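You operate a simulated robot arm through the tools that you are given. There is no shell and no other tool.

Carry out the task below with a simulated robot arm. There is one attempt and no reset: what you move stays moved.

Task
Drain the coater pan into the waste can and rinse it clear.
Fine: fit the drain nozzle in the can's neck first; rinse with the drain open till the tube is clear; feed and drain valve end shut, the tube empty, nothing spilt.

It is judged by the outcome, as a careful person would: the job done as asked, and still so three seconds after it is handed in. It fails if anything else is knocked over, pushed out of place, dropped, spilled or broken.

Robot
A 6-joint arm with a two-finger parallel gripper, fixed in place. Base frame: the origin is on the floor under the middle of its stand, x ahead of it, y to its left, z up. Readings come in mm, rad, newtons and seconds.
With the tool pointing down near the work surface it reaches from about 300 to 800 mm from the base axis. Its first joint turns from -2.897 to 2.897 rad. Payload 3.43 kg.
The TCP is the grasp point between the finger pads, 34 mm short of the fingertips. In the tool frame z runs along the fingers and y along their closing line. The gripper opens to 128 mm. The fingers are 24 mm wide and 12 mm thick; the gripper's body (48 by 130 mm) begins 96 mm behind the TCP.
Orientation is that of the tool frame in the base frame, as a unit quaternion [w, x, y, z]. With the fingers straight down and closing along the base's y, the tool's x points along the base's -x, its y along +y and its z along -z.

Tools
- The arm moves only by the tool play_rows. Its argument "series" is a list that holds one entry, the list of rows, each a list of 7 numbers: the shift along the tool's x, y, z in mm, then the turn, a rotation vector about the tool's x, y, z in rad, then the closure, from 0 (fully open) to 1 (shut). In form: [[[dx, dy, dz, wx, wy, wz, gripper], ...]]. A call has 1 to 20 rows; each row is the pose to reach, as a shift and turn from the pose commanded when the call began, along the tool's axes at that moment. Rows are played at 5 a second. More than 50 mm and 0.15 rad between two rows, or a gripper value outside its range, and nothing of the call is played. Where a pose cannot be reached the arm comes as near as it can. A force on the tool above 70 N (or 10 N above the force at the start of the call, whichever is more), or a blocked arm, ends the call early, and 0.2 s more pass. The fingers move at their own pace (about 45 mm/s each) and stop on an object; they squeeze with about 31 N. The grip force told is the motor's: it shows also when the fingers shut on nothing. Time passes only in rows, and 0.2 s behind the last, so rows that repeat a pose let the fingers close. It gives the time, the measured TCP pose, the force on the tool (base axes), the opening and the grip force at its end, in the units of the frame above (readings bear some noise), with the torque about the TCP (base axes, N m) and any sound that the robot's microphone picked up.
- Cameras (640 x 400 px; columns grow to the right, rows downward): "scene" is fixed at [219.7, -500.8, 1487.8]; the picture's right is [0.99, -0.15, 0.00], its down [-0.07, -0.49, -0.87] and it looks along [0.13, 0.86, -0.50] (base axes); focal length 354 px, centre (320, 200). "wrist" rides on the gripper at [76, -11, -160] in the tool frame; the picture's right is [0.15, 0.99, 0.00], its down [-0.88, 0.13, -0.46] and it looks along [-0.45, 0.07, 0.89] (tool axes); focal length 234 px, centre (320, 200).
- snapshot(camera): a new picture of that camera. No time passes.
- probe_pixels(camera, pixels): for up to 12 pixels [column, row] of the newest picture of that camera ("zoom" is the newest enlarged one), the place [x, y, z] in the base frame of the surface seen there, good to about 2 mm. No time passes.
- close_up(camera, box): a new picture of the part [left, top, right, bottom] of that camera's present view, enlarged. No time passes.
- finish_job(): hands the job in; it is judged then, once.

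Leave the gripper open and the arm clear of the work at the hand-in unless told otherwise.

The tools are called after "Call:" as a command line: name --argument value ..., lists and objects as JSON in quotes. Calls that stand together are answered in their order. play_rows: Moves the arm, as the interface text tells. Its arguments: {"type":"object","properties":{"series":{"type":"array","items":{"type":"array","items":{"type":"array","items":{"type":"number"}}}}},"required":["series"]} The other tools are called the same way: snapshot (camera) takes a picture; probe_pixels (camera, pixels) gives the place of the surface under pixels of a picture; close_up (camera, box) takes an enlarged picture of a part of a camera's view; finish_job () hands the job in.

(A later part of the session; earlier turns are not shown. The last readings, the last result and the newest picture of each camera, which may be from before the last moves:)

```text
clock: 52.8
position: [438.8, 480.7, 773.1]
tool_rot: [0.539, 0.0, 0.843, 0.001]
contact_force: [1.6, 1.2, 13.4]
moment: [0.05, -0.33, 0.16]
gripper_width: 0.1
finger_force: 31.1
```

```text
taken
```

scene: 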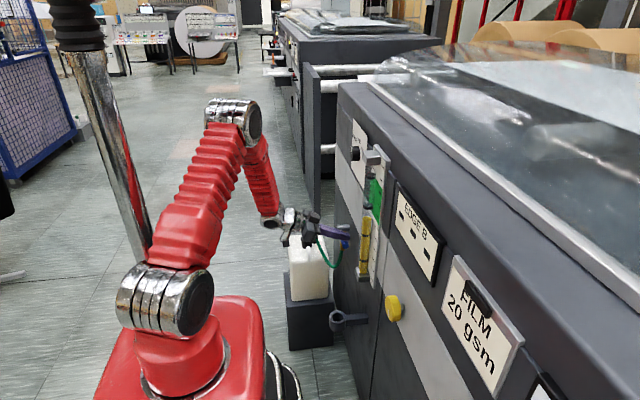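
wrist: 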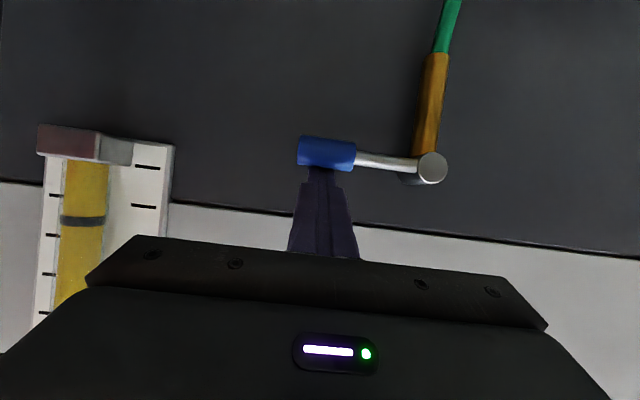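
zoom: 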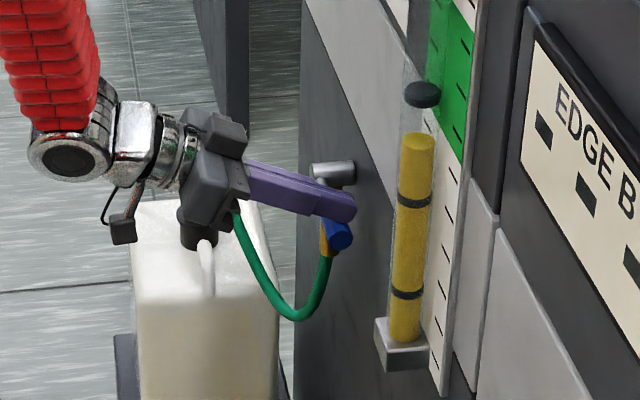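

One step was a little too long and nothing moved. I resend it with shorter steps: lift off the handle, back away, and rise to a waiting place in front of the selector knob with the fingers open.

Call:
play_rows --series '[[[-10.9, 0, -5, 0, 0, 0, 1], [-25.8, 3, -39.5, 0, 0, 0, 1], [-47.1, 6, -76.8, 0, 0, 0, 1], [-77.2, 9, -107.2, 0, 0, 0, 0.6], [-116.4, 12, -129.7, 0, 0, 0, 0.37], [-157.2, 15, -148.6, 0, 0, 0, 0.37], [-198.1, 17, -167.5, 0, 0, 0, 0.37], [-234.4, 19, -184.2, 0, 0, 0, 0.37], [-246.2, 19, -189.7, 0, 0, 0, 0.37], [-246.2, 19, -189.7, 0, 0, 0, 0.37]]]'

Call:
snapshot --camera "scene"

Call:
close_up --camera "scene" --box '[290, 190, 390, 290]'

Call:
snapshot --camera "wrist"

```text
clock: 55.0
position: [370.7, 499.5, 1074.2]
tool_rot: [0.538, -0.002, 0.843, 0.001]
contact_force: [-0.1, -0.2, 0.7]
moment: [-0.02, -0.02, 0.01]
gripper_width: 80.6
finger_force: 0.1
```

```text
taken
```

scene: 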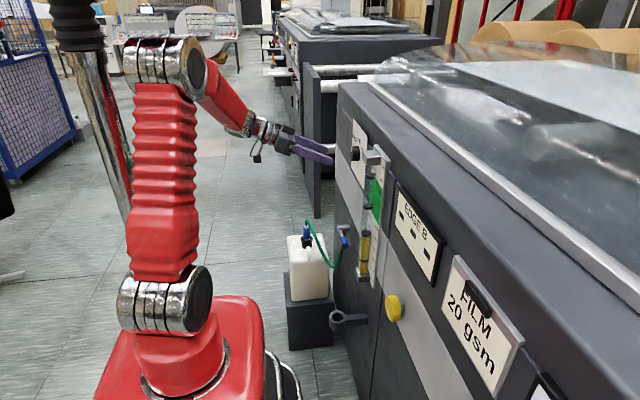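

```text
4.00 times, centred on (340, 240) of scene
```

zoom: 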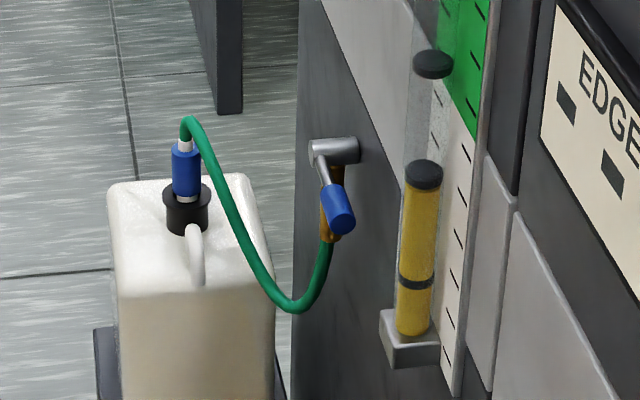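

```text
taken
```

wrist: 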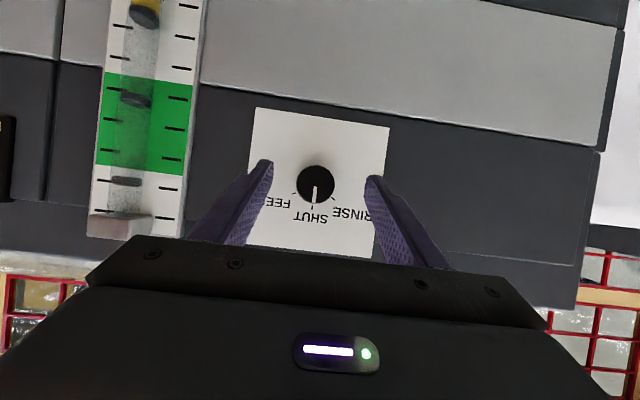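

The glass is about half empty, no leak is visible at the can, and the hand waits in front of the knob. I hold still for a few seconds while the pan drains.

Call:
play_rows --series '[[[0, 0, 0, 0, 0, 0, 0.37], [0, 0, 0, 0, 0, 0, 0.37], [0, 0, 0, 0, 0, 0, 0.37], [0, 0, 0, 0, 0, 0, 0.37], [0, 0, 0, 0, 0, 0, 0.37], [0, 0, 0, 0, 0, 0, 0.37], [0, 0, 0, 0, 0, 0, 0.37], [0, 0, 0, 0, 0, 0, 0.37], [0, 0, 0, 0, 0, 0, 0.37], [0, 0, 0, 0, 0, 0, 0.37], [0, 0, 0, 0, 0, 0, 0.37], [0, 0, 0, 0, 0, 0, 0.37], [0, 0, 0, 0, 0, 0, 0.37], [0, 0, 0, 0, 0, 0, 0.37], [0, 0, 0, 0, 0, 0, 0.37]]]'

Call:
close_up --camera "scene" --box '[290, 190, 390, 290]'

Call:
close_up --camera "wrist" --box '[240, 100, 400, 260]'

```text
clock: 58.2
position: [371.8, 498.8, 1074.4]
tool_rot: [0.539, -0.001, 0.842, 0.0]
contact_force: [0.3, -0.1, 1.2]
moment: [-0.01, 0.01, -0.04]
gripper_width: 80.6
finger_force: 0.1
```

```text
4.00 times, centred on (340, 240) of scene
```

zoom: 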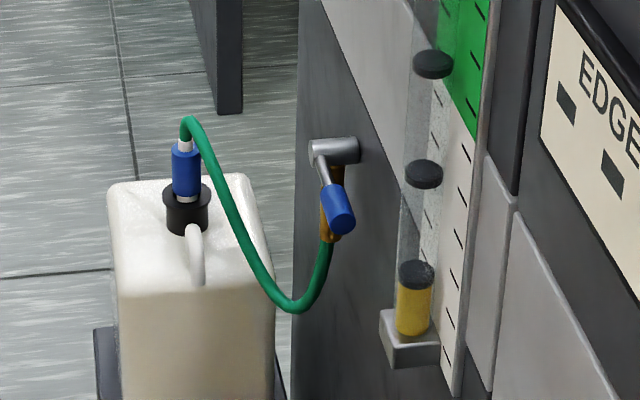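

```text
2.50 times, centred on (320, 180) of wrist
```

zoom: 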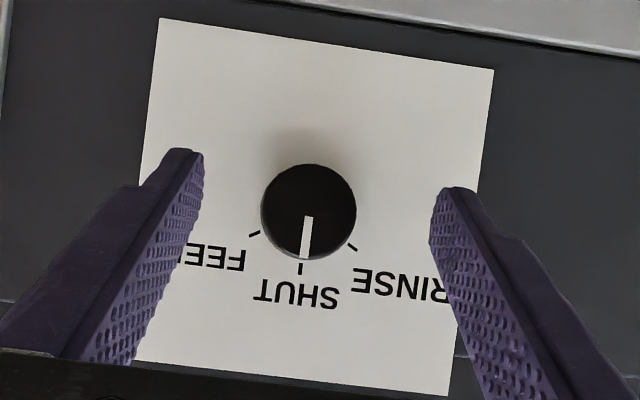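

About one fifth remains. Meanwhile I move the open fingers forward around the knob, with the tips stopping ~5 mm short of the card.

Call:
play_rows --series '[[[-8, 0.3, 17.3, 0, 0, 0, 0.37], [-16, 0.5, 34.7, 0, 0, 0, 0.37], [-23, 0.5, 49.9, 0, 0, 0, 0.37], [-29, 0.5, 62.9, 0, 0, 0, 0.37], [-33.9, 0.5, 73.5, 0, 0, 0, 0.37], [-33.9, 0.5, 73.5, 0, 0, 0, 0.37], [-33.9, 0.5, 73.5, 0, 0, 0, 0.37]]]'

Call:
close_up --camera "wrist" --box '[240, 100, 400, 260]'

Call:
close_up --camera "scene" --box '[300, 110, 400, 290]'

```text
clock: 59.8
position: [451.8, 499.1, 1075.4]
tool_rot: [0.538, 0.0, 0.843, -0.001]
contact_force: [-0.5, 0.4, -0.3]
moment: [-0.02, 0.02, -0.01]
gripper_width: 80.6
finger_force: 0.2
```

```text
2.50 times, centred on (320, 180) of wrist
```

zoom: 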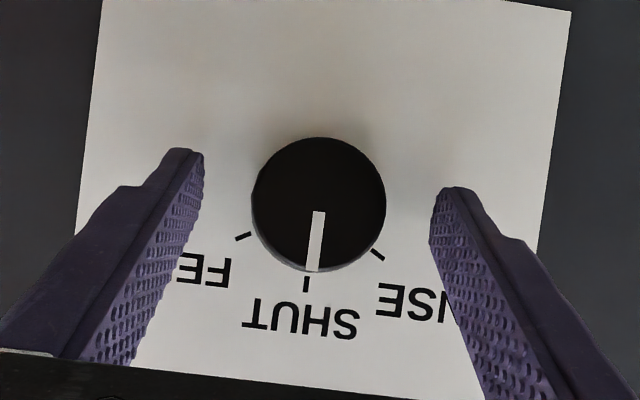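

```text
2.22 times, centred on (350, 200) of scene
```

zoom: 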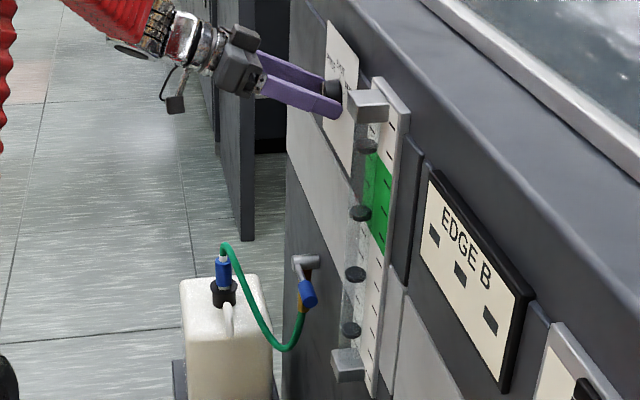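

The glass has just emptied. Before rinsing I look closely at the sight glass and the tube.

Call:
close_up --camera "scene" --box '[345, 150, 385, 290]'

Call:
close_up --camera "scene" --box '[290, 200, 360, 280]'

```text
2.86 times, centred on (365, 220) of scene
```

zoom: 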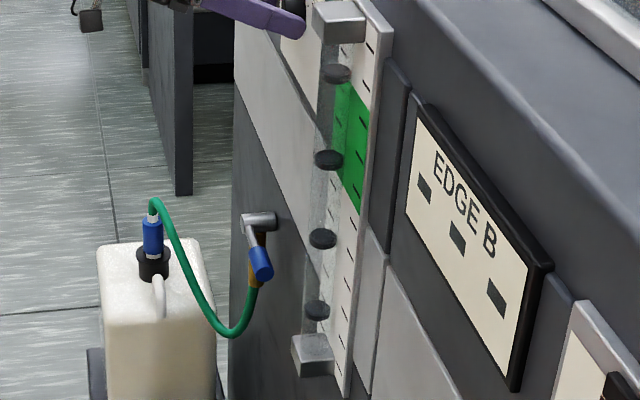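

```text
5.00 times, centred on (325, 240) of scene
```

zoom: 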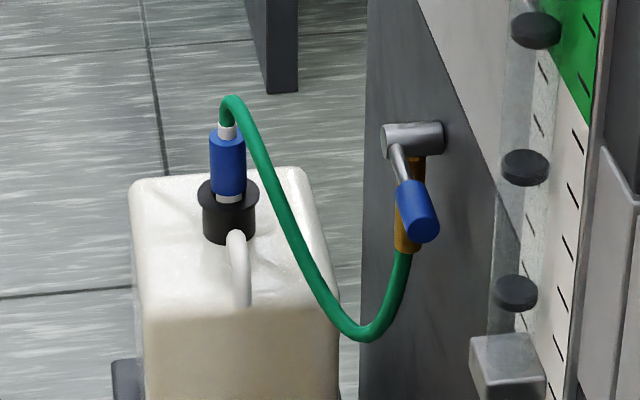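

The pan is empty (the glass shows no yellow). I now close the fingers on the selector knob.

Call:
play_rows --series '[[[0, 0, 0, 0, 0, 0, 0.6], [0, 0, 0, 0, 0, 0, 0.8], [0, 0, 0, 0, 0, 0, 1], [0, 0, 0, 0, 0, 0, 1], [0, 0, 0, 0, 0, 0, 1], [0, 0, 0, 0, 0, 0, 1]]]'

Call:
close_up --camera "wrist" --box '[240, 100, 400, 260]'

```text
clock: 61.2
position: [451.4, 499.6, 1075.4]
tool_rot: [0.538, 0.0, 0.843, -0.001]
contact_force: [-1.0, -2.6, -1.0]
moment: [-0.04, 0.0, -0.11]
gripper_width: 46.9
finger_force: 44.7
```

```text
2.50 times, centred on (320, 180) of wrist
```

zoom: 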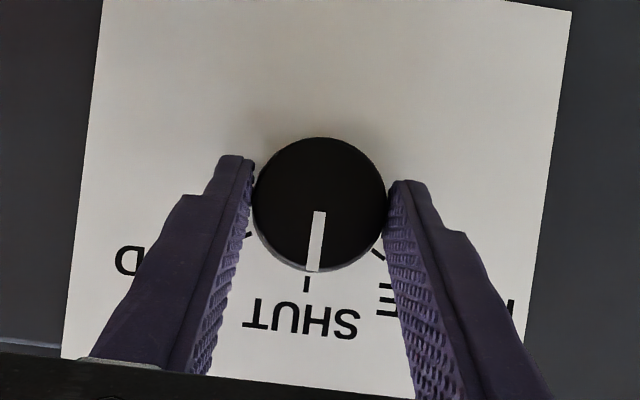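

Gripped at 46.9 mm. I rotate the hand about the knob's own axis toward RINSE, the first 30°, then check.

Call:
play_rows --series '[[[0.05, 1.1, 0.02, 0.0439, 0, -0.0951, 1], [0.21, 2.18, 0.1, 0.0878, 0, -0.1902, 1], [0.47, 3.24, 0.22, 0.1317, 0, -0.2853, 1], [0.82, 4.27, 0.38, 0.1756, 0, -0.3804, 1], [1.28, 5.25, 0.59, 0.2195, 0, -0.4755, 1], [1.28, 5.25, 0.59, 0.2195, 0, -0.4755, 1]]]'

Call:
snapshot --camera "wrist"

Call:
close_up --camera "scene" --box '[300, 110, 400, 290]'

```text
clock: 62.6
position: [452.0, 505.4, 1074.2]
tool_rot: [0.52, -0.141, 0.814, -0.218]
contact_force: [-1.1, -2.1, 3.5]
moment: [-0.02, 0.06, -0.25]
gripper_width: 46.6
finger_force: 44.9
```

```text
taken
```

wrist: 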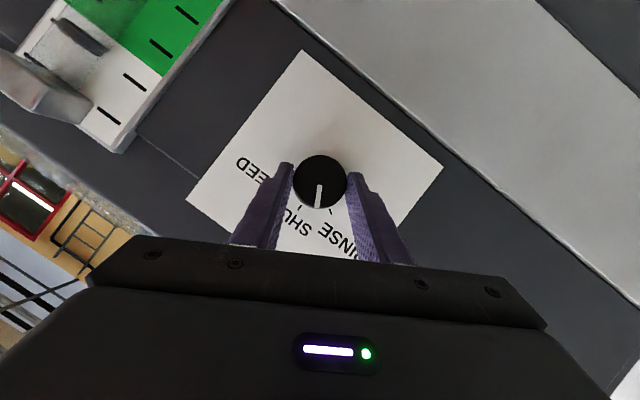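

```text
2.22 times, centred on (350, 200) of scene
```

zoom: 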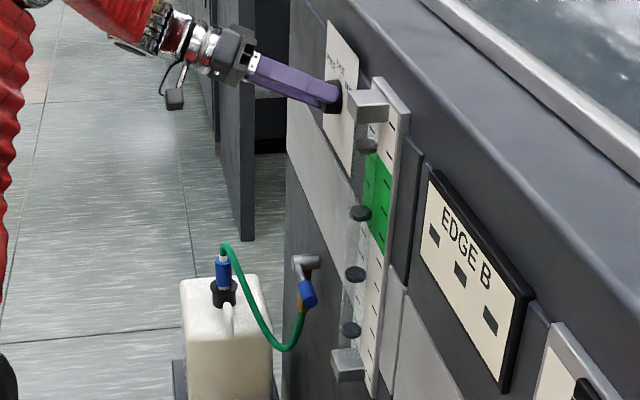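

The knob turns with the fingers, and the pointer is now halfway between SHUT and RINSE. The same rows again take it the remaining 30°.

Call:
play_rows --series '[[[0.05, 1.1, 0.02, 0.0439, 0, -0.0951, 1], [0.21, 2.18, 0.1, 0.0878, 0, -0.1902, 1], [0.47, 3.24, 0.22, 0.1317, 0, -0.2853, 1], [0.82, 4.27, 0.38, 0.1756, 0, -0.3804, 1], [1.28, 5.25, 0.59, 0.2195, 0, -0.4755, 1], [1.28, 5.25, 0.59, 0.2195, 0, -0.4755, 1]]]'

Call:
snapshot --camera "wrist"

Call:
close_up --camera "wrist" --box '[240, 100, 400, 260]'

Call:
close_up --camera "scene" --box '[300, 110, 400, 290]'

```text
clock: 64.0
position: [452.3, 508.3, 1069.9]
tool_rot: [0.466, -0.271, 0.729, -0.421]
contact_force: [-1.0, -9.4, 10.8]
moment: [-0.11, -0.49, -0.5]
gripper_width: 46.6
finger_force: 44.4
```

```text
taken
```

wrist: 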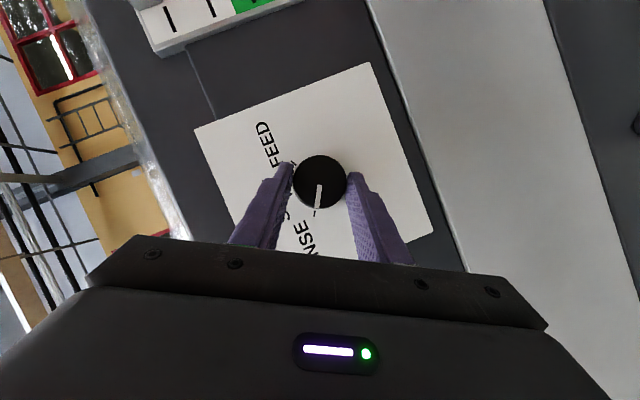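

```text
2.50 times, centred on (320, 180) of wrist
```

zoom: 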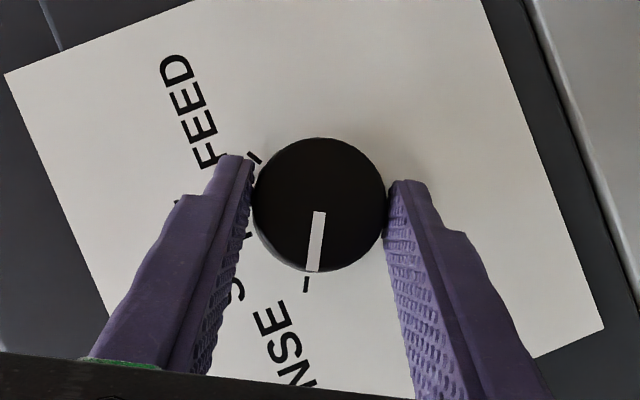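

```text
2.22 times, centred on (350, 200) of scene
```

zoom: 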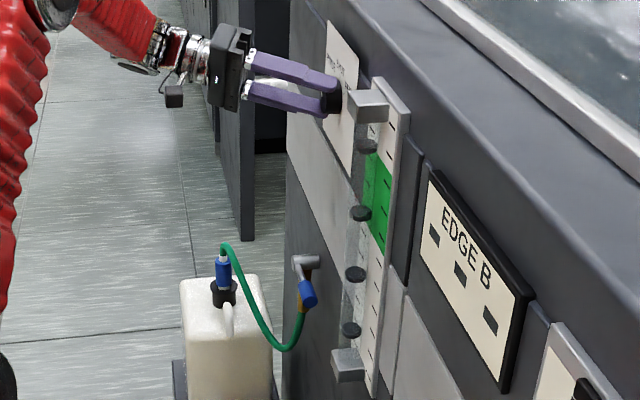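

The pointer is on the RINSE tick. I keep hold of the knob and wait 2 s, watching the glass and the tube.

Call:
play_rows --series '[[[0, 0, 0, 0, 0, 0, 1], [0, 0, 0, 0, 0, 0, 1], [0, 0, 0, 0, 0, 0, 1], [0, 0, 0, 0, 0, 0, 1], [0, 0, 0, 0, 0, 0, 1], [0, 0, 0, 0, 0, 0, 1], [0, 0, 0, 0, 0, 0, 1], [0, 0, 0, 0, 0, 0, 1], [0, 0, 0, 0, 0, 0, 1]]]'

Call:
close_up --camera "scene" --box '[345, 150, 385, 290]'

Call:
close_up --camera "scene" --box '[290, 200, 380, 290]'

```text
clock: 66.0
position: [450.8, 508.6, 1070.0]
tool_rot: [0.467, -0.271, 0.73, -0.419]
contact_force: [0.0, -12.8, 13.0]
moment: [-0.23, -0.47, -0.45]
gripper_width: 46.7
finger_force: 45.5
```

```text
2.86 times, centred on (365, 220) of scene
```

zoom: 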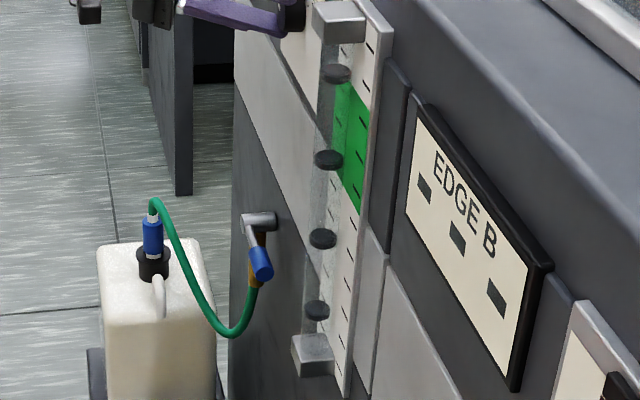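

```text
4.44 times, centred on (335, 245) of scene
```

zoom: 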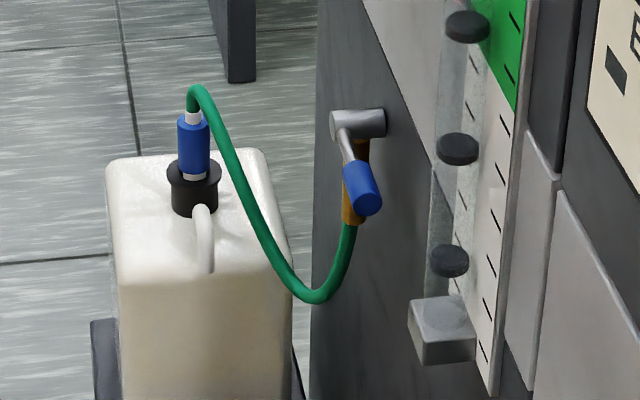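

No obvious change at this scale, so I zoom in hard on the bottom of the glass and on the knob.

Call:
close_up --camera "scene" --box '[350, 240, 380, 285]'

Call:
close_up --camera "scene" --box '[335, 210, 350, 260]'

Call:
close_up --camera "scene" --box '[355, 150, 385, 200]'

```text
8.89 times, centred on (365, 262) of scene
```

zoom: 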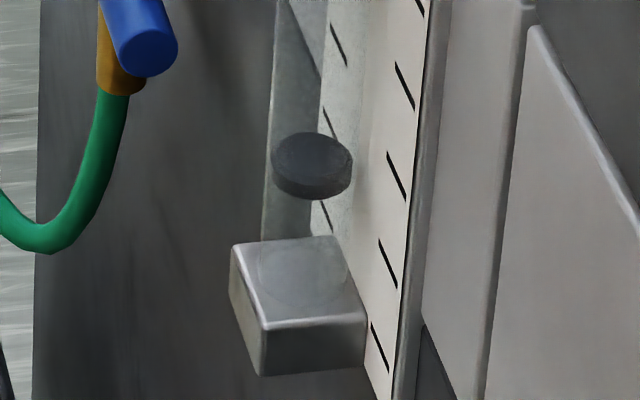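

```text
8.00 times, centred on (342, 235) of scene
```

zoom: 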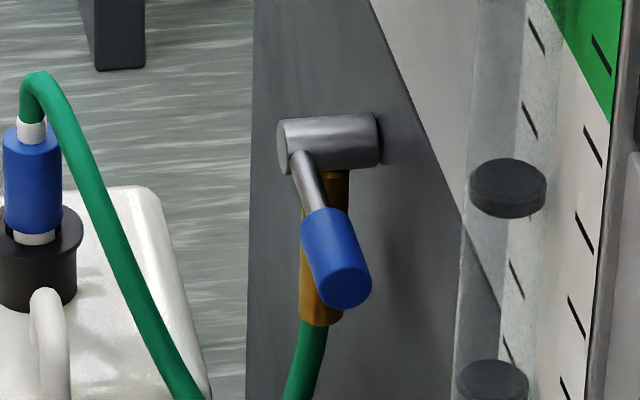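

```text
8.00 times, centred on (370, 175) of scene
```

zoom: 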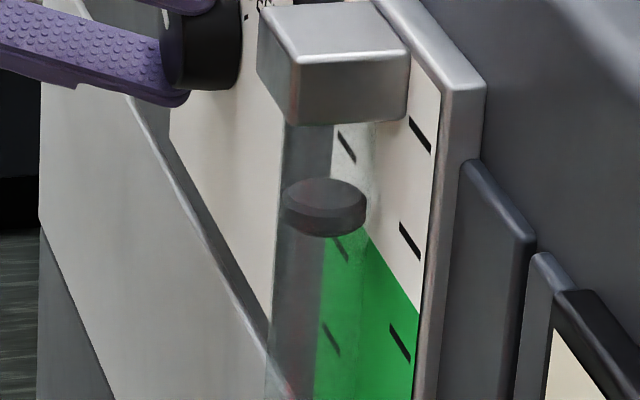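

The knob is on RINSE but I can't tell yet whether water stands in the glass. I hold 4 more seconds and compare.

Call:
play_rows --series '[[[0, 0, 0, 0, 0, 0, 1], [0, 0, 0, 0, 0, 0, 1], [0, 0, 0, 0, 0, 0, 1], [0, 0, 0, 0, 0, 0, 1], [0, 0, 0, 0, 0, 0, 1], [0, 0, 0, 0, 0, 0, 1], [0, 0, 0, 0, 0, 0, 1], [0, 0, 0, 0, 0, 0, 1], [0, 0, 0, 0, 0, 0, 1], [0, 0, 0, 0, 0, 0, 1], [0, 0, 0, 0, 0, 0, 1], [0, 0, 0, 0, 0, 0, 1], [0, 0, 0, 0, 0, 0, 1], [0, 0, 0, 0, 0, 0, 1], [0, 0, 0, 0, 0, 0, 1]]]'

Call:
close_up --camera "scene" --box '[350, 240, 380, 285]'

Call:
close_up --camera "scene" --box '[290, 200, 380, 290]'

Call:
snapshot --camera "scene"

```text
clock: 69.2
position: [452.0, 508.4, 1069.8]
tool_rot: [0.467, -0.27, 0.73, -0.42]
contact_force: [0.6, -12.6, 16.4]
moment: [-0.21, -0.51, -0.43]
gripper_width: 46.5
finger_force: 44.8
```

```text
8.89 times, centred on (365, 262) of scene
```

zoom: 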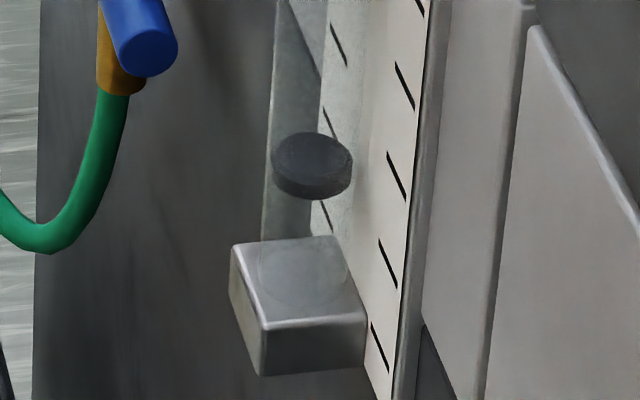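

```text
4.44 times, centred on (335, 245) of scene
```

zoom: 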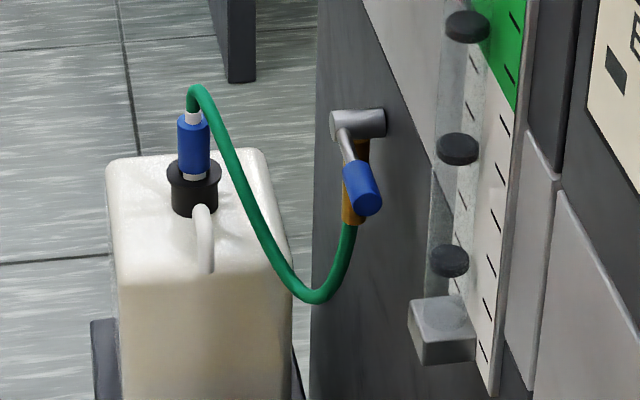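

```text
taken
```

scene: 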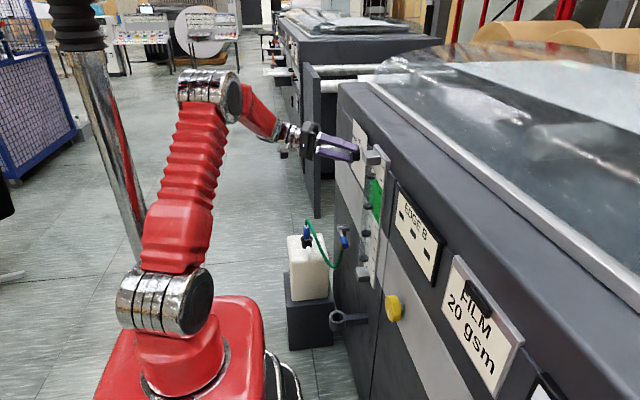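

Still nothing visible in the glass after 5 s. I zoom in further on the foot of the glass and probe the surface there, to see if clear water stands in it.

Call:
close_up --camera "scene" --box '[354, 248, 374, 276]'

Call:
probe_pixels --camera "zoom" --pixels '[[320, 360], [300, 330], [320, 300], [310, 250], [320, 150], [330, 100], [320, 60], [350, 320], [270, 330], [345, 250], [300, 120], [290, 300]]'

```text
14.29 times, centred on (364, 262) of scene
```

zoom: 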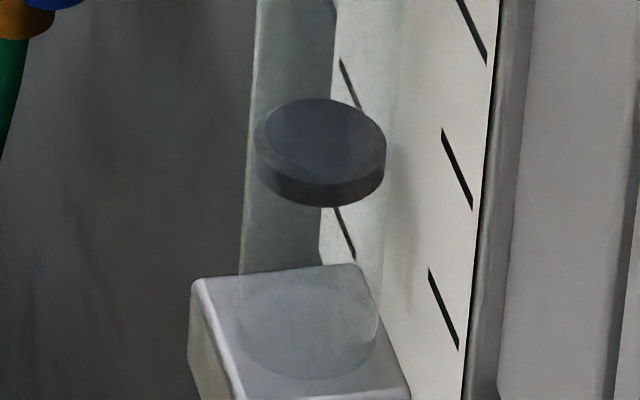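

```text
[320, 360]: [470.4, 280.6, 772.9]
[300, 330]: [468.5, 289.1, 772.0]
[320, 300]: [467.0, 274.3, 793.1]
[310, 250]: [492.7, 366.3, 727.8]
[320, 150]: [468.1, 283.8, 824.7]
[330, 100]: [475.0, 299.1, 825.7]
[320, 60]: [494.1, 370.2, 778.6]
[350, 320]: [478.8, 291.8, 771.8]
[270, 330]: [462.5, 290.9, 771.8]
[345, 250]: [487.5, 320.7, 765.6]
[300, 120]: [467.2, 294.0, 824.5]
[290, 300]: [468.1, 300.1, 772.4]
```

The foot of the glass is empty, with no standing water. I check that the knob really is on the RINSE mark by measuring the pointer's ends in the wrist view.

Call:
close_up --camera "wrist" --box '[285, 140, 360, 225]'

Call:
probe_pixels --camera "zoom" --pixels '[[320, 195], [312, 320], [295, 360], [316, 260], [230, 200], [400, 200], [310, 100], [255, 185], [392, 185], [320, 215], [313, 300], [200, 125]]'

```text
4.71 times, centred on (322, 182) of wrist
```

zoom: 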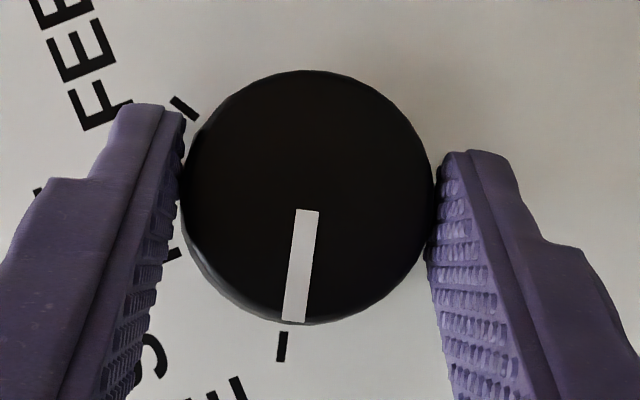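

```text
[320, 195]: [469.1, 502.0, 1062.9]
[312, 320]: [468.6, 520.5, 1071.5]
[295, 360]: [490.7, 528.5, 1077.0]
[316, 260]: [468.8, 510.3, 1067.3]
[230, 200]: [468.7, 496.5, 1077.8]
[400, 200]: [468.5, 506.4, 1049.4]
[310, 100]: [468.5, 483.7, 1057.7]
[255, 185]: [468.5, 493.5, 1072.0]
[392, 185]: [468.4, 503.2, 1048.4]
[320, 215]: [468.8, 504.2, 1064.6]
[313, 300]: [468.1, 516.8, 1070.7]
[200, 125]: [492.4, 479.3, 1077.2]
```

The pointer reads about 60–63°, on the RINSE mark. To make sure it's fully home in that position I turn 4° more and see whether there's a stop or any change in the glass.

Call:
play_rows --series '[[[0, 0.37, 0, 0.0146, 0, -0.0317, 1], [0.02, 0.73, 0.01, 0.0293, 0, -0.0634, 1], [0.02, 0.73, 0.01, 0.0293, 0, -0.0634, 1], [0.02, 0.73, 0.01, 0.0293, 0, -0.0634, 1], [0.02, 0.73, 0.01, 0.0293, 0, -0.0634, 1]]]'

Call:
close_up --camera "scene" --box '[335, 120, 395, 290]'

Call:
close_up --camera "wrist" --box '[285, 140, 360, 225]'

```text
clock: 70.4
position: [452.0, 508.9, 1069.3]
tool_rot: [0.457, -0.286, 0.714, -0.446]
contact_force: [-2.7, -9.1, 13.3]
moment: [0.58, -0.43, -0.33]
gripper_width: 46.2
finger_force: 45.1
```

```text
2.35 times, centred on (365, 205) of scene
```

zoom: 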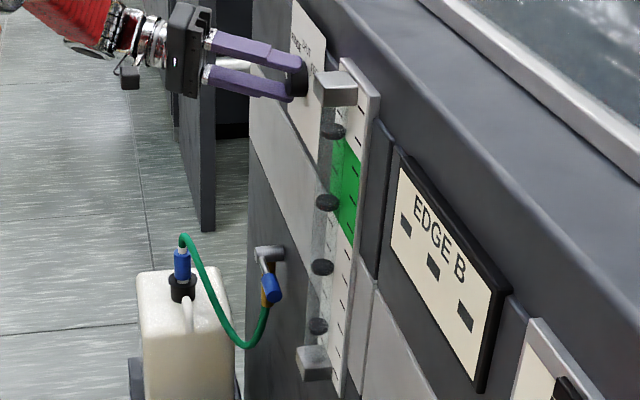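

```text
4.71 times, centred on (322, 182) of wrist
```

zoom: 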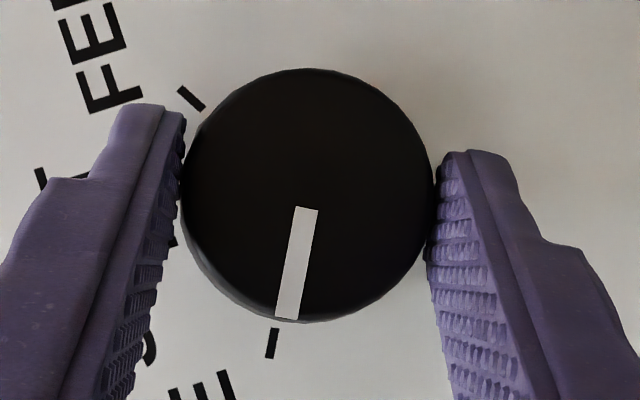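

The torque rose, so the knob is against its stop at RINSE. I undo those 4° to relieve the load and look closely at the tube sections again.

Call:
play_rows --series '[[[-0.02, -0.5, -0.01, -0.0205, 0, 0.0444, 1], [-0.02, -0.73, -0.01, -0.0293, 0, 0.0634, 1]]]'

Call:
close_up --camera "scene" --box '[352, 195, 377, 245]'

Call:
close_up --camera "scene" --box '[300, 215, 350, 275]'

```text
clock: 71.0
position: [451.4, 508.0, 1069.3]
tool_rot: [0.467, -0.271, 0.729, -0.42]
contact_force: [-0.3, -4.3, 17.3]
moment: [-0.2, -0.54, -0.25]
gripper_width: 46.6
finger_force: 44.7
```

```text
8.00 times, centred on (364, 220) of scene
```

zoom: 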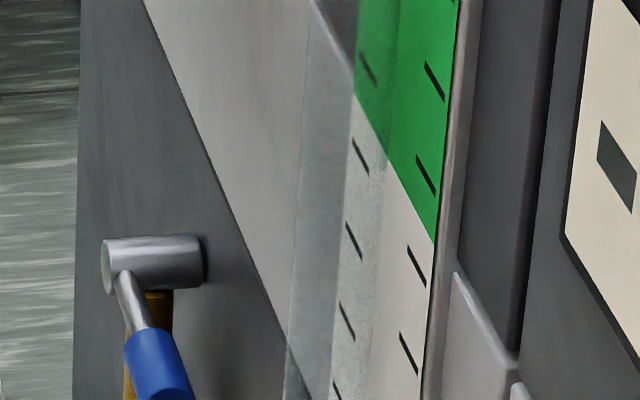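

```text
6.67 times, centred on (325, 245) of scene
```

zoom: 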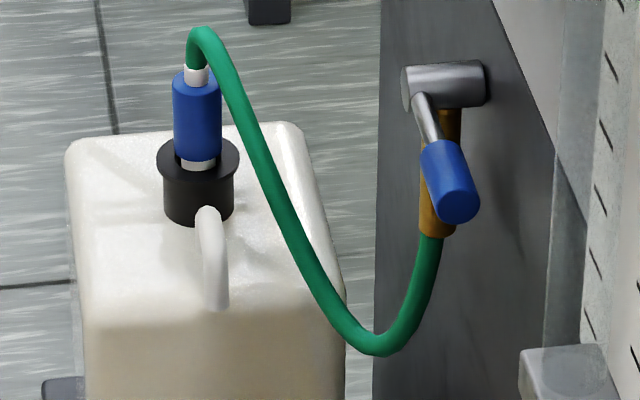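

Something changed: the dark rings that were in the sight tube aren't in this picture any more. I check the whole tube.

Call:
close_up --camera "scene" --box '[335, 120, 395, 290]'

Call:
close_up --camera "scene" --box '[350, 240, 380, 285]'

Call:
close_up --camera "scene" --box '[355, 150, 385, 200]'

```text
2.35 times, centred on (365, 205) of scene
```

zoom: 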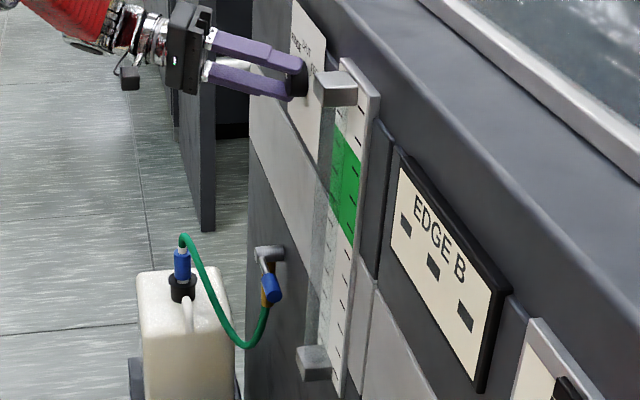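

```text
8.89 times, centred on (365, 262) of scene
```

zoom: 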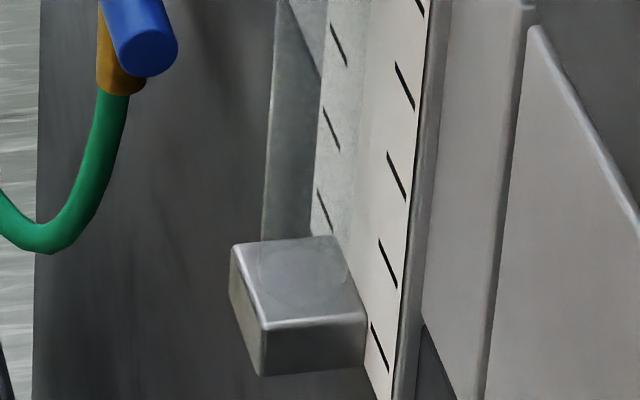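

```text
8.00 times, centred on (370, 175) of scene
```

zoom: 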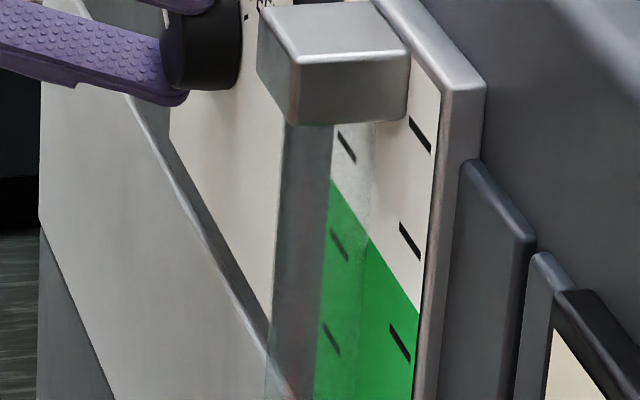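

All the rings are gone and the tube is clear, so the rinse is done. I turn the knob back toward SHUT right away: first 30°, then another 24°, then I check the pointer.

Call:
play_rows --series '[[[0.05, -1.1, 0.02, -0.0439, 0, 0.0951, 1], [0.21, -2.18, 0.1, -0.0878, 0, 0.1902, 1], [0.47, -3.24, 0.22, -0.1317, 0, 0.2853, 1], [0.82, -4.27, 0.38, -0.1756, 0, 0.3804, 1], [1.28, -5.25, 0.59, -0.2195, 0, 0.4755, 1]]]'

Call:
play_rows --series '[[[0.05, -1.1, 0.02, -0.0439, 0, 0.0951, 1], [0.21, -2.18, 0.1, -0.0878, 0, 0.1902, 1], [0.47, -3.24, 0.22, -0.1317, 0, 0.2853, 1], [0.82, -4.27, 0.38, -0.1756, 0, 0.3804, 1], [0.82, -4.27, 0.38, -0.1756, 0, 0.3804, 1]]]'

Call:
close_up --camera "wrist" --box '[285, 140, 360, 225]'

Call:
close_up --camera "scene" --box '[335, 120, 395, 290]'

```text
clock: 72.2
position: [452.1, 504.6, 1073.4]
tool_rot: [0.52, -0.141, 0.814, -0.216]
contact_force: [-0.1, 0.9, 15.7]
moment: [-0.06, -0.24, 0.75]
gripper_width: 46.4
finger_force: 44.5
```

```text
clock: 73.4
position: [451.5, 500.9, 1074.1]
tool_rot: [0.538, -0.029, 0.841, -0.043]
contact_force: [-7.0, -0.4, 19.6]
moment: [-0.01, -0.63, 0.04]
gripper_width: 46.4
finger_force: 45.2
```

```text
4.71 times, centred on (322, 182) of wrist
```

zoom: 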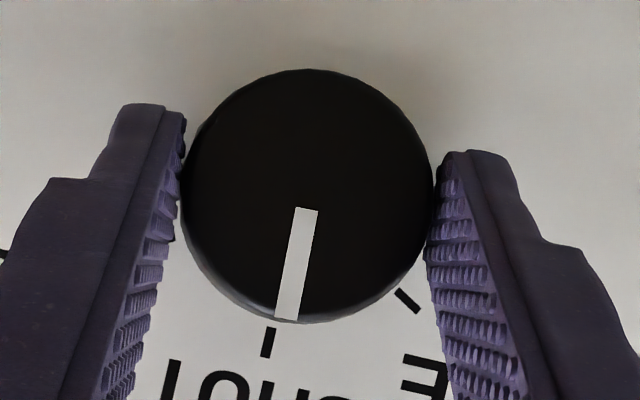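

```text
2.35 times, centred on (365, 205) of scene
```

zoom: 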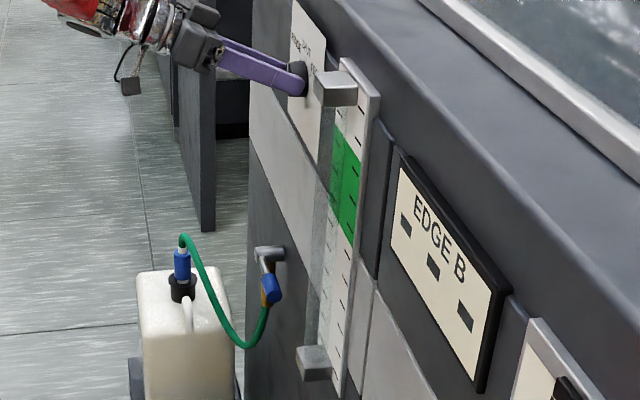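

The pointer is nearly back on SHUT. I measure how many degrees remain.

Call:
probe_pixels --camera "wrist" --pixels '[[319, 185], [314, 206], [316, 195], [311, 212], [300, 175], [345, 175]]'

Call:
close_up --camera "wrist" --box '[285, 140, 360, 225]'

Call:
probe_pixels --camera "zoom" --pixels '[[305, 214], [287, 315], [296, 265], [268, 342], [200, 190], [425, 190], [310, 80], [408, 300]]'

```text
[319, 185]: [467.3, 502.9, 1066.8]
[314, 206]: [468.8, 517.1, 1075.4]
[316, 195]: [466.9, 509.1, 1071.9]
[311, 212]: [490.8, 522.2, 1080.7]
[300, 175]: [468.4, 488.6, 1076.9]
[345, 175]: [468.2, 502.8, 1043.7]
```

```text
4.71 times, centred on (322, 182) of wrist
```

zoom: 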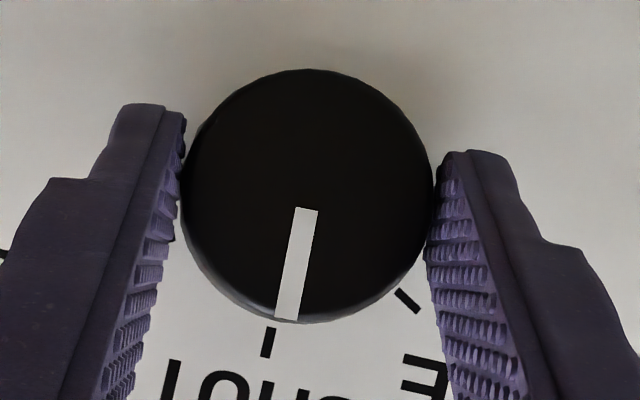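

```text
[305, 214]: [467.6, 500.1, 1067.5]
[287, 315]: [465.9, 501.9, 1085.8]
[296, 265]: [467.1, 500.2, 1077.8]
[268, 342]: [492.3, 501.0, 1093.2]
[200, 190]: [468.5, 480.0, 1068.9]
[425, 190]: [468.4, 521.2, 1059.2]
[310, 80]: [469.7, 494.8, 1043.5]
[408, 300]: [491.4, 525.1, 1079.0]
```

The pointer is about 3–5° short on the RINSE side. I turn 4° more.

Call:
play_rows --series '[[[0.02, -0.73, 0.01, -0.0293, 0, 0.0634, 1], [0.02, -0.73, 0.01, -0.0293, 0, 0.0634, 1]]]'

Call:
close_up --camera "wrist" --box '[285, 140, 360, 225]'

Call:
probe_pixels --camera "zoom" --pixels '[[305, 220], [303, 230], [288, 310], [290, 300], [296, 265], [286, 316]]'

Call:
close_up --camera "scene" --box '[335, 120, 395, 290]'

```text
clock: 74.0
position: [450.9, 500.3, 1074.2]
tool_rot: [0.538, -0.011, 0.842, -0.012]
contact_force: [-7.7, -0.3, 18.9]
moment: [-0.07, -0.46, -0.1]
gripper_width: 46.4
finger_force: 45.1
```

```text
4.71 times, centred on (322, 182) of wrist
```

zoom: 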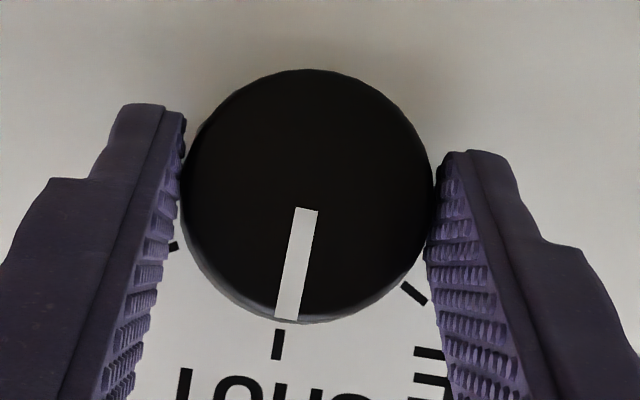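

```text
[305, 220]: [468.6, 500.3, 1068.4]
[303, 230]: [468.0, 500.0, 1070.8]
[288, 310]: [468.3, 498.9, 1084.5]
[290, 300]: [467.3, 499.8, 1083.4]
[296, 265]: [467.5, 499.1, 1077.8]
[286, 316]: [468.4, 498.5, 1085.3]
```

```text
2.35 times, centred on (365, 205) of scene
```

zoom: 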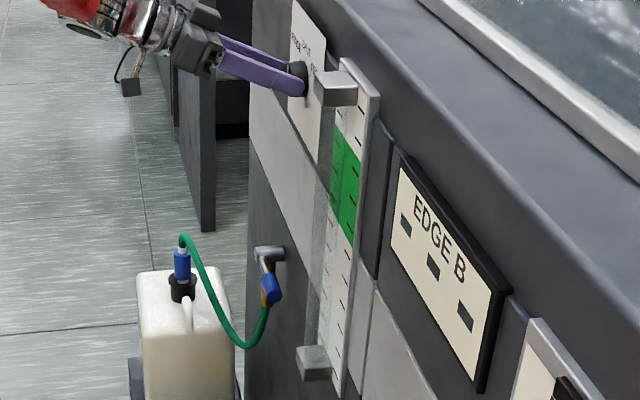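

Comparing with the first picture, the pointer sits on the SHUT mark to within half a degree. I open the fingers and back straight off the knob.

Call:
play_rows --series '[[[0, 0, 0, 0, 0, 0, 0.8], [0, 0, 0, 0, 0, 0, 0.5], [0, 0, 0, 0, 0, 0, 0.37], [0, 0, 0, 0, 0, 0, 0.37], [12, 0, -25, 0, 0, 0, 0.37], [23, 0, -50, 0, 0, 0, 0.37], [34, 0, -73, 0, 0, 0, 0.37], [34, 0, -73, 0, 0, 0, 0.37]]]'

Call:
snapshot --camera "wrist"

Call:
close_up --camera "wrist" --box '[260, 120, 380, 240]'

Call:
close_up --camera "scene" --box '[335, 120, 395, 290]'

```text
clock: 75.8
position: [372.6, 500.6, 1075.4]
tool_rot: [0.539, -0.01, 0.842, -0.014]
contact_force: [0.2, 0.0, -0.5]
moment: [0.0, -0.01, -0.02]
gripper_width: 80.6
finger_force: 0.0
```

```text
taken
```

wrist: 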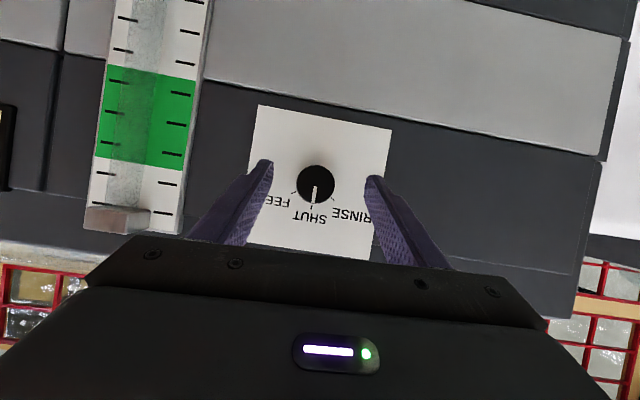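

```text
3.33 times, centred on (320, 180) of wrist
```

zoom: 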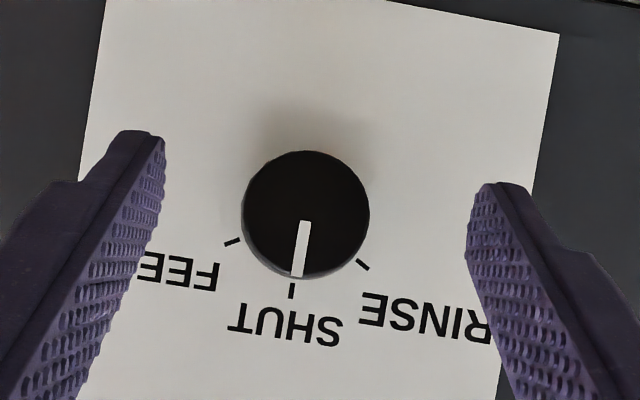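

```text
2.35 times, centred on (365, 205) of scene
```

zoom: 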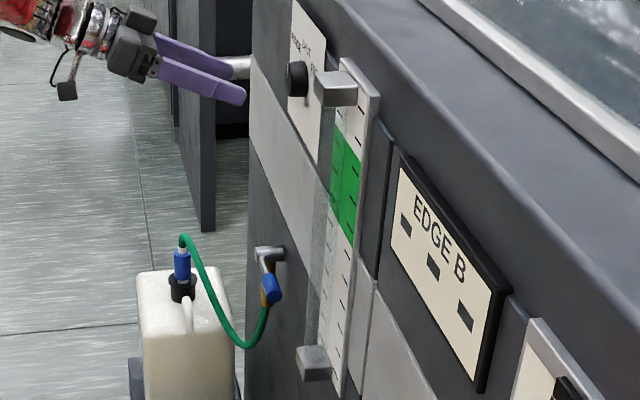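

The knob is on SHUT and the sight tube is clear and empty. Now I close the drain. I come down in front of the panel, fingers closed, to just below the level of the horizontal lever.

Call:
play_rows --series '[[[36.6, -0.7, 15.7, -0.002, 0, 0.004, 0.6], [73.2, -1.4, 31.4, -0.004, 0, 0.008, 0.8], [109.9, -2.1, 47, -0.005, 0, 0.012, 1], [146.5, -2.8, 62.7, -0.007, 0, 0.016, 1], [183.1, -3.4, 78.4, -0.009, 0, 0.019, 1], [219.7, -4.1, 94.1, -0.011, 0, 0.023, 1], [256.4, -4.8, 109.7, -0.012, 0, 0.027, 1], [293, -5.5, 125.4, -0.014, 0, 0.031, 1], [329.6, -6.2, 141.1, -0.016, 0, 0.035, 1], [329.6, -6.2, 141.1, -0.016, 0, 0.035, 1]]]'

Call:
snapshot --camera "wrist"

Call:
close_up --camera "scene" --box '[290, 190, 390, 290]'

```text
clock: 78.0
position: [361.6, 480.5, 716.7]
tool_rot: [0.539, 0.0, 0.843, 0.002]
contact_force: [0.2, -0.1, 0.1]
moment: [0.0, 0.0, -0.01]
gripper_width: 0.1
finger_force: 30.8
```

```text
taken
```

wrist: 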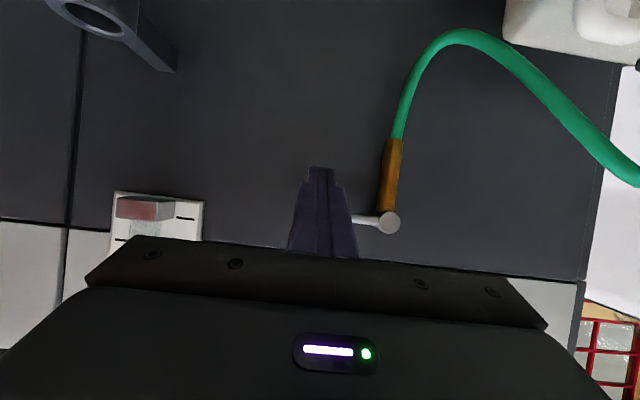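

```text
4.00 times, centred on (340, 240) of scene
```

zoom: 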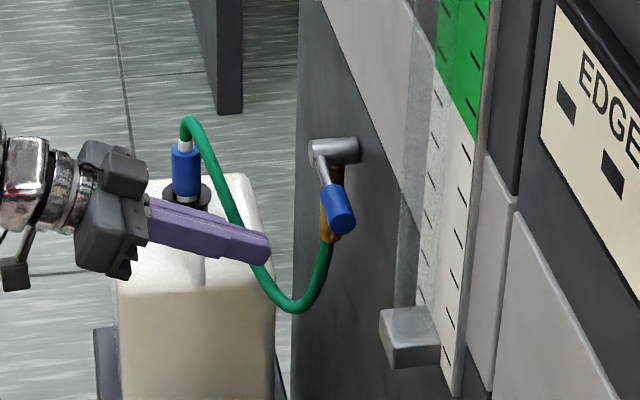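

Positioned 80 mm in front of and below the lever, with the hose well to the side (y>560). I move forward under the handle.

Call:
play_rows --series '[[[-10.8, 0, 23.3, 0, 0, 0, 1], [-21.5, 0, 46.6, 0, 0, 0, 1], [-32.3, 0, 69.9, 0, 0, 0, 1], [-32.3, 0, 69.9, 0, 0, 0, 1]]]'

Call:
snapshot --camera "wrist"

Call:
close_up --camera "scene" --box '[290, 190, 390, 290]'

```text
clock: 79.0
position: [440.1, 481.9, 715.7]
tool_rot: [0.538, -0.001, 0.843, 0.003]
contact_force: [1.1, -0.2, -0.4]
moment: [0.0, 0.0, 0.02]
gripper_width: 0.0
finger_force: 31.0
```

```text
taken
```

wrist: 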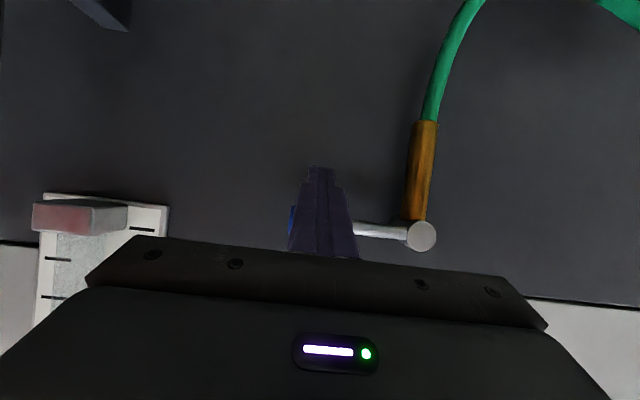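

```text
4.00 times, centred on (340, 240) of scene
```

zoom: 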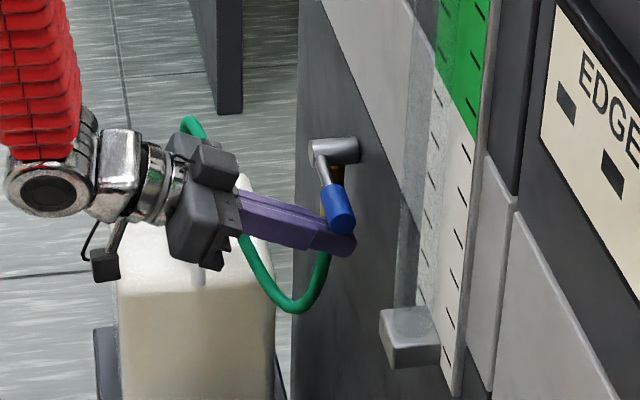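

The rod is under the handle, clear of everything. The feed has been shut for 5 s with the tube empty, so I swing the lever back up along its arc to about 16° from upright.

Call:
play_rows --series '[[[-7.9, -1, -3.6, 0, 0, 0, 1], [-22.3, -3.4, -10.3, 0, 0, 0, 1], [-34.1, -3.4, -15.8, 0, 0, 0, 1], [-45.7, -1.5, -21.1, 0, 0, 0, 1], [-57, 2.1, -26.3, 0, 0, 0, 1], [-67.7, 7.4, -31.3, 0, 0, 0, 1], [-77.6, 14.2, -35.8, 0, 0, 0, 1], [-86.5, 22.6, -39.9, 0, 0, 0, 1], [-94.4, 32.3, -43.6, 0, 0, 0, 1], [-100.9, 43.1, -46.6, 0, 0, 0, 1], [-100.9, 43.1, -46.6, 0, 0, 0, 1]]]'

Call:
snapshot --camera "wrist"

Call:
close_up --camera "scene" --box '[290, 190, 390, 290]'

```text
clock: 81.4
position: [438.4, 523.7, 829.1]
tool_rot: [0.539, 0.0, 0.842, 0.002]
contact_force: [-0.1, 0.1, 0.3]
moment: [0.01, -0.01, 0.02]
gripper_width: 0.0
finger_force: 31.3
```

```text
taken
```

wrist: 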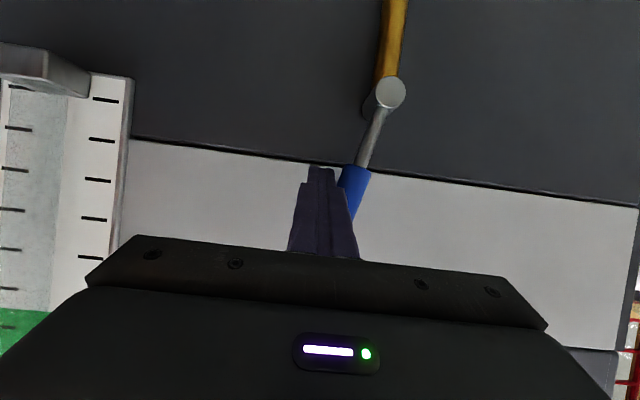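

```text
4.00 times, centred on (340, 240) of scene
```

zoom: 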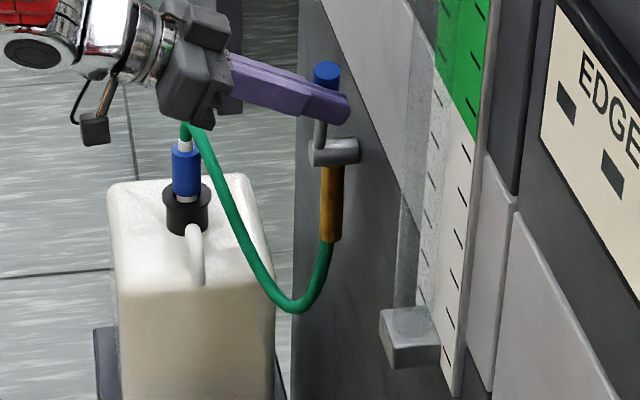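

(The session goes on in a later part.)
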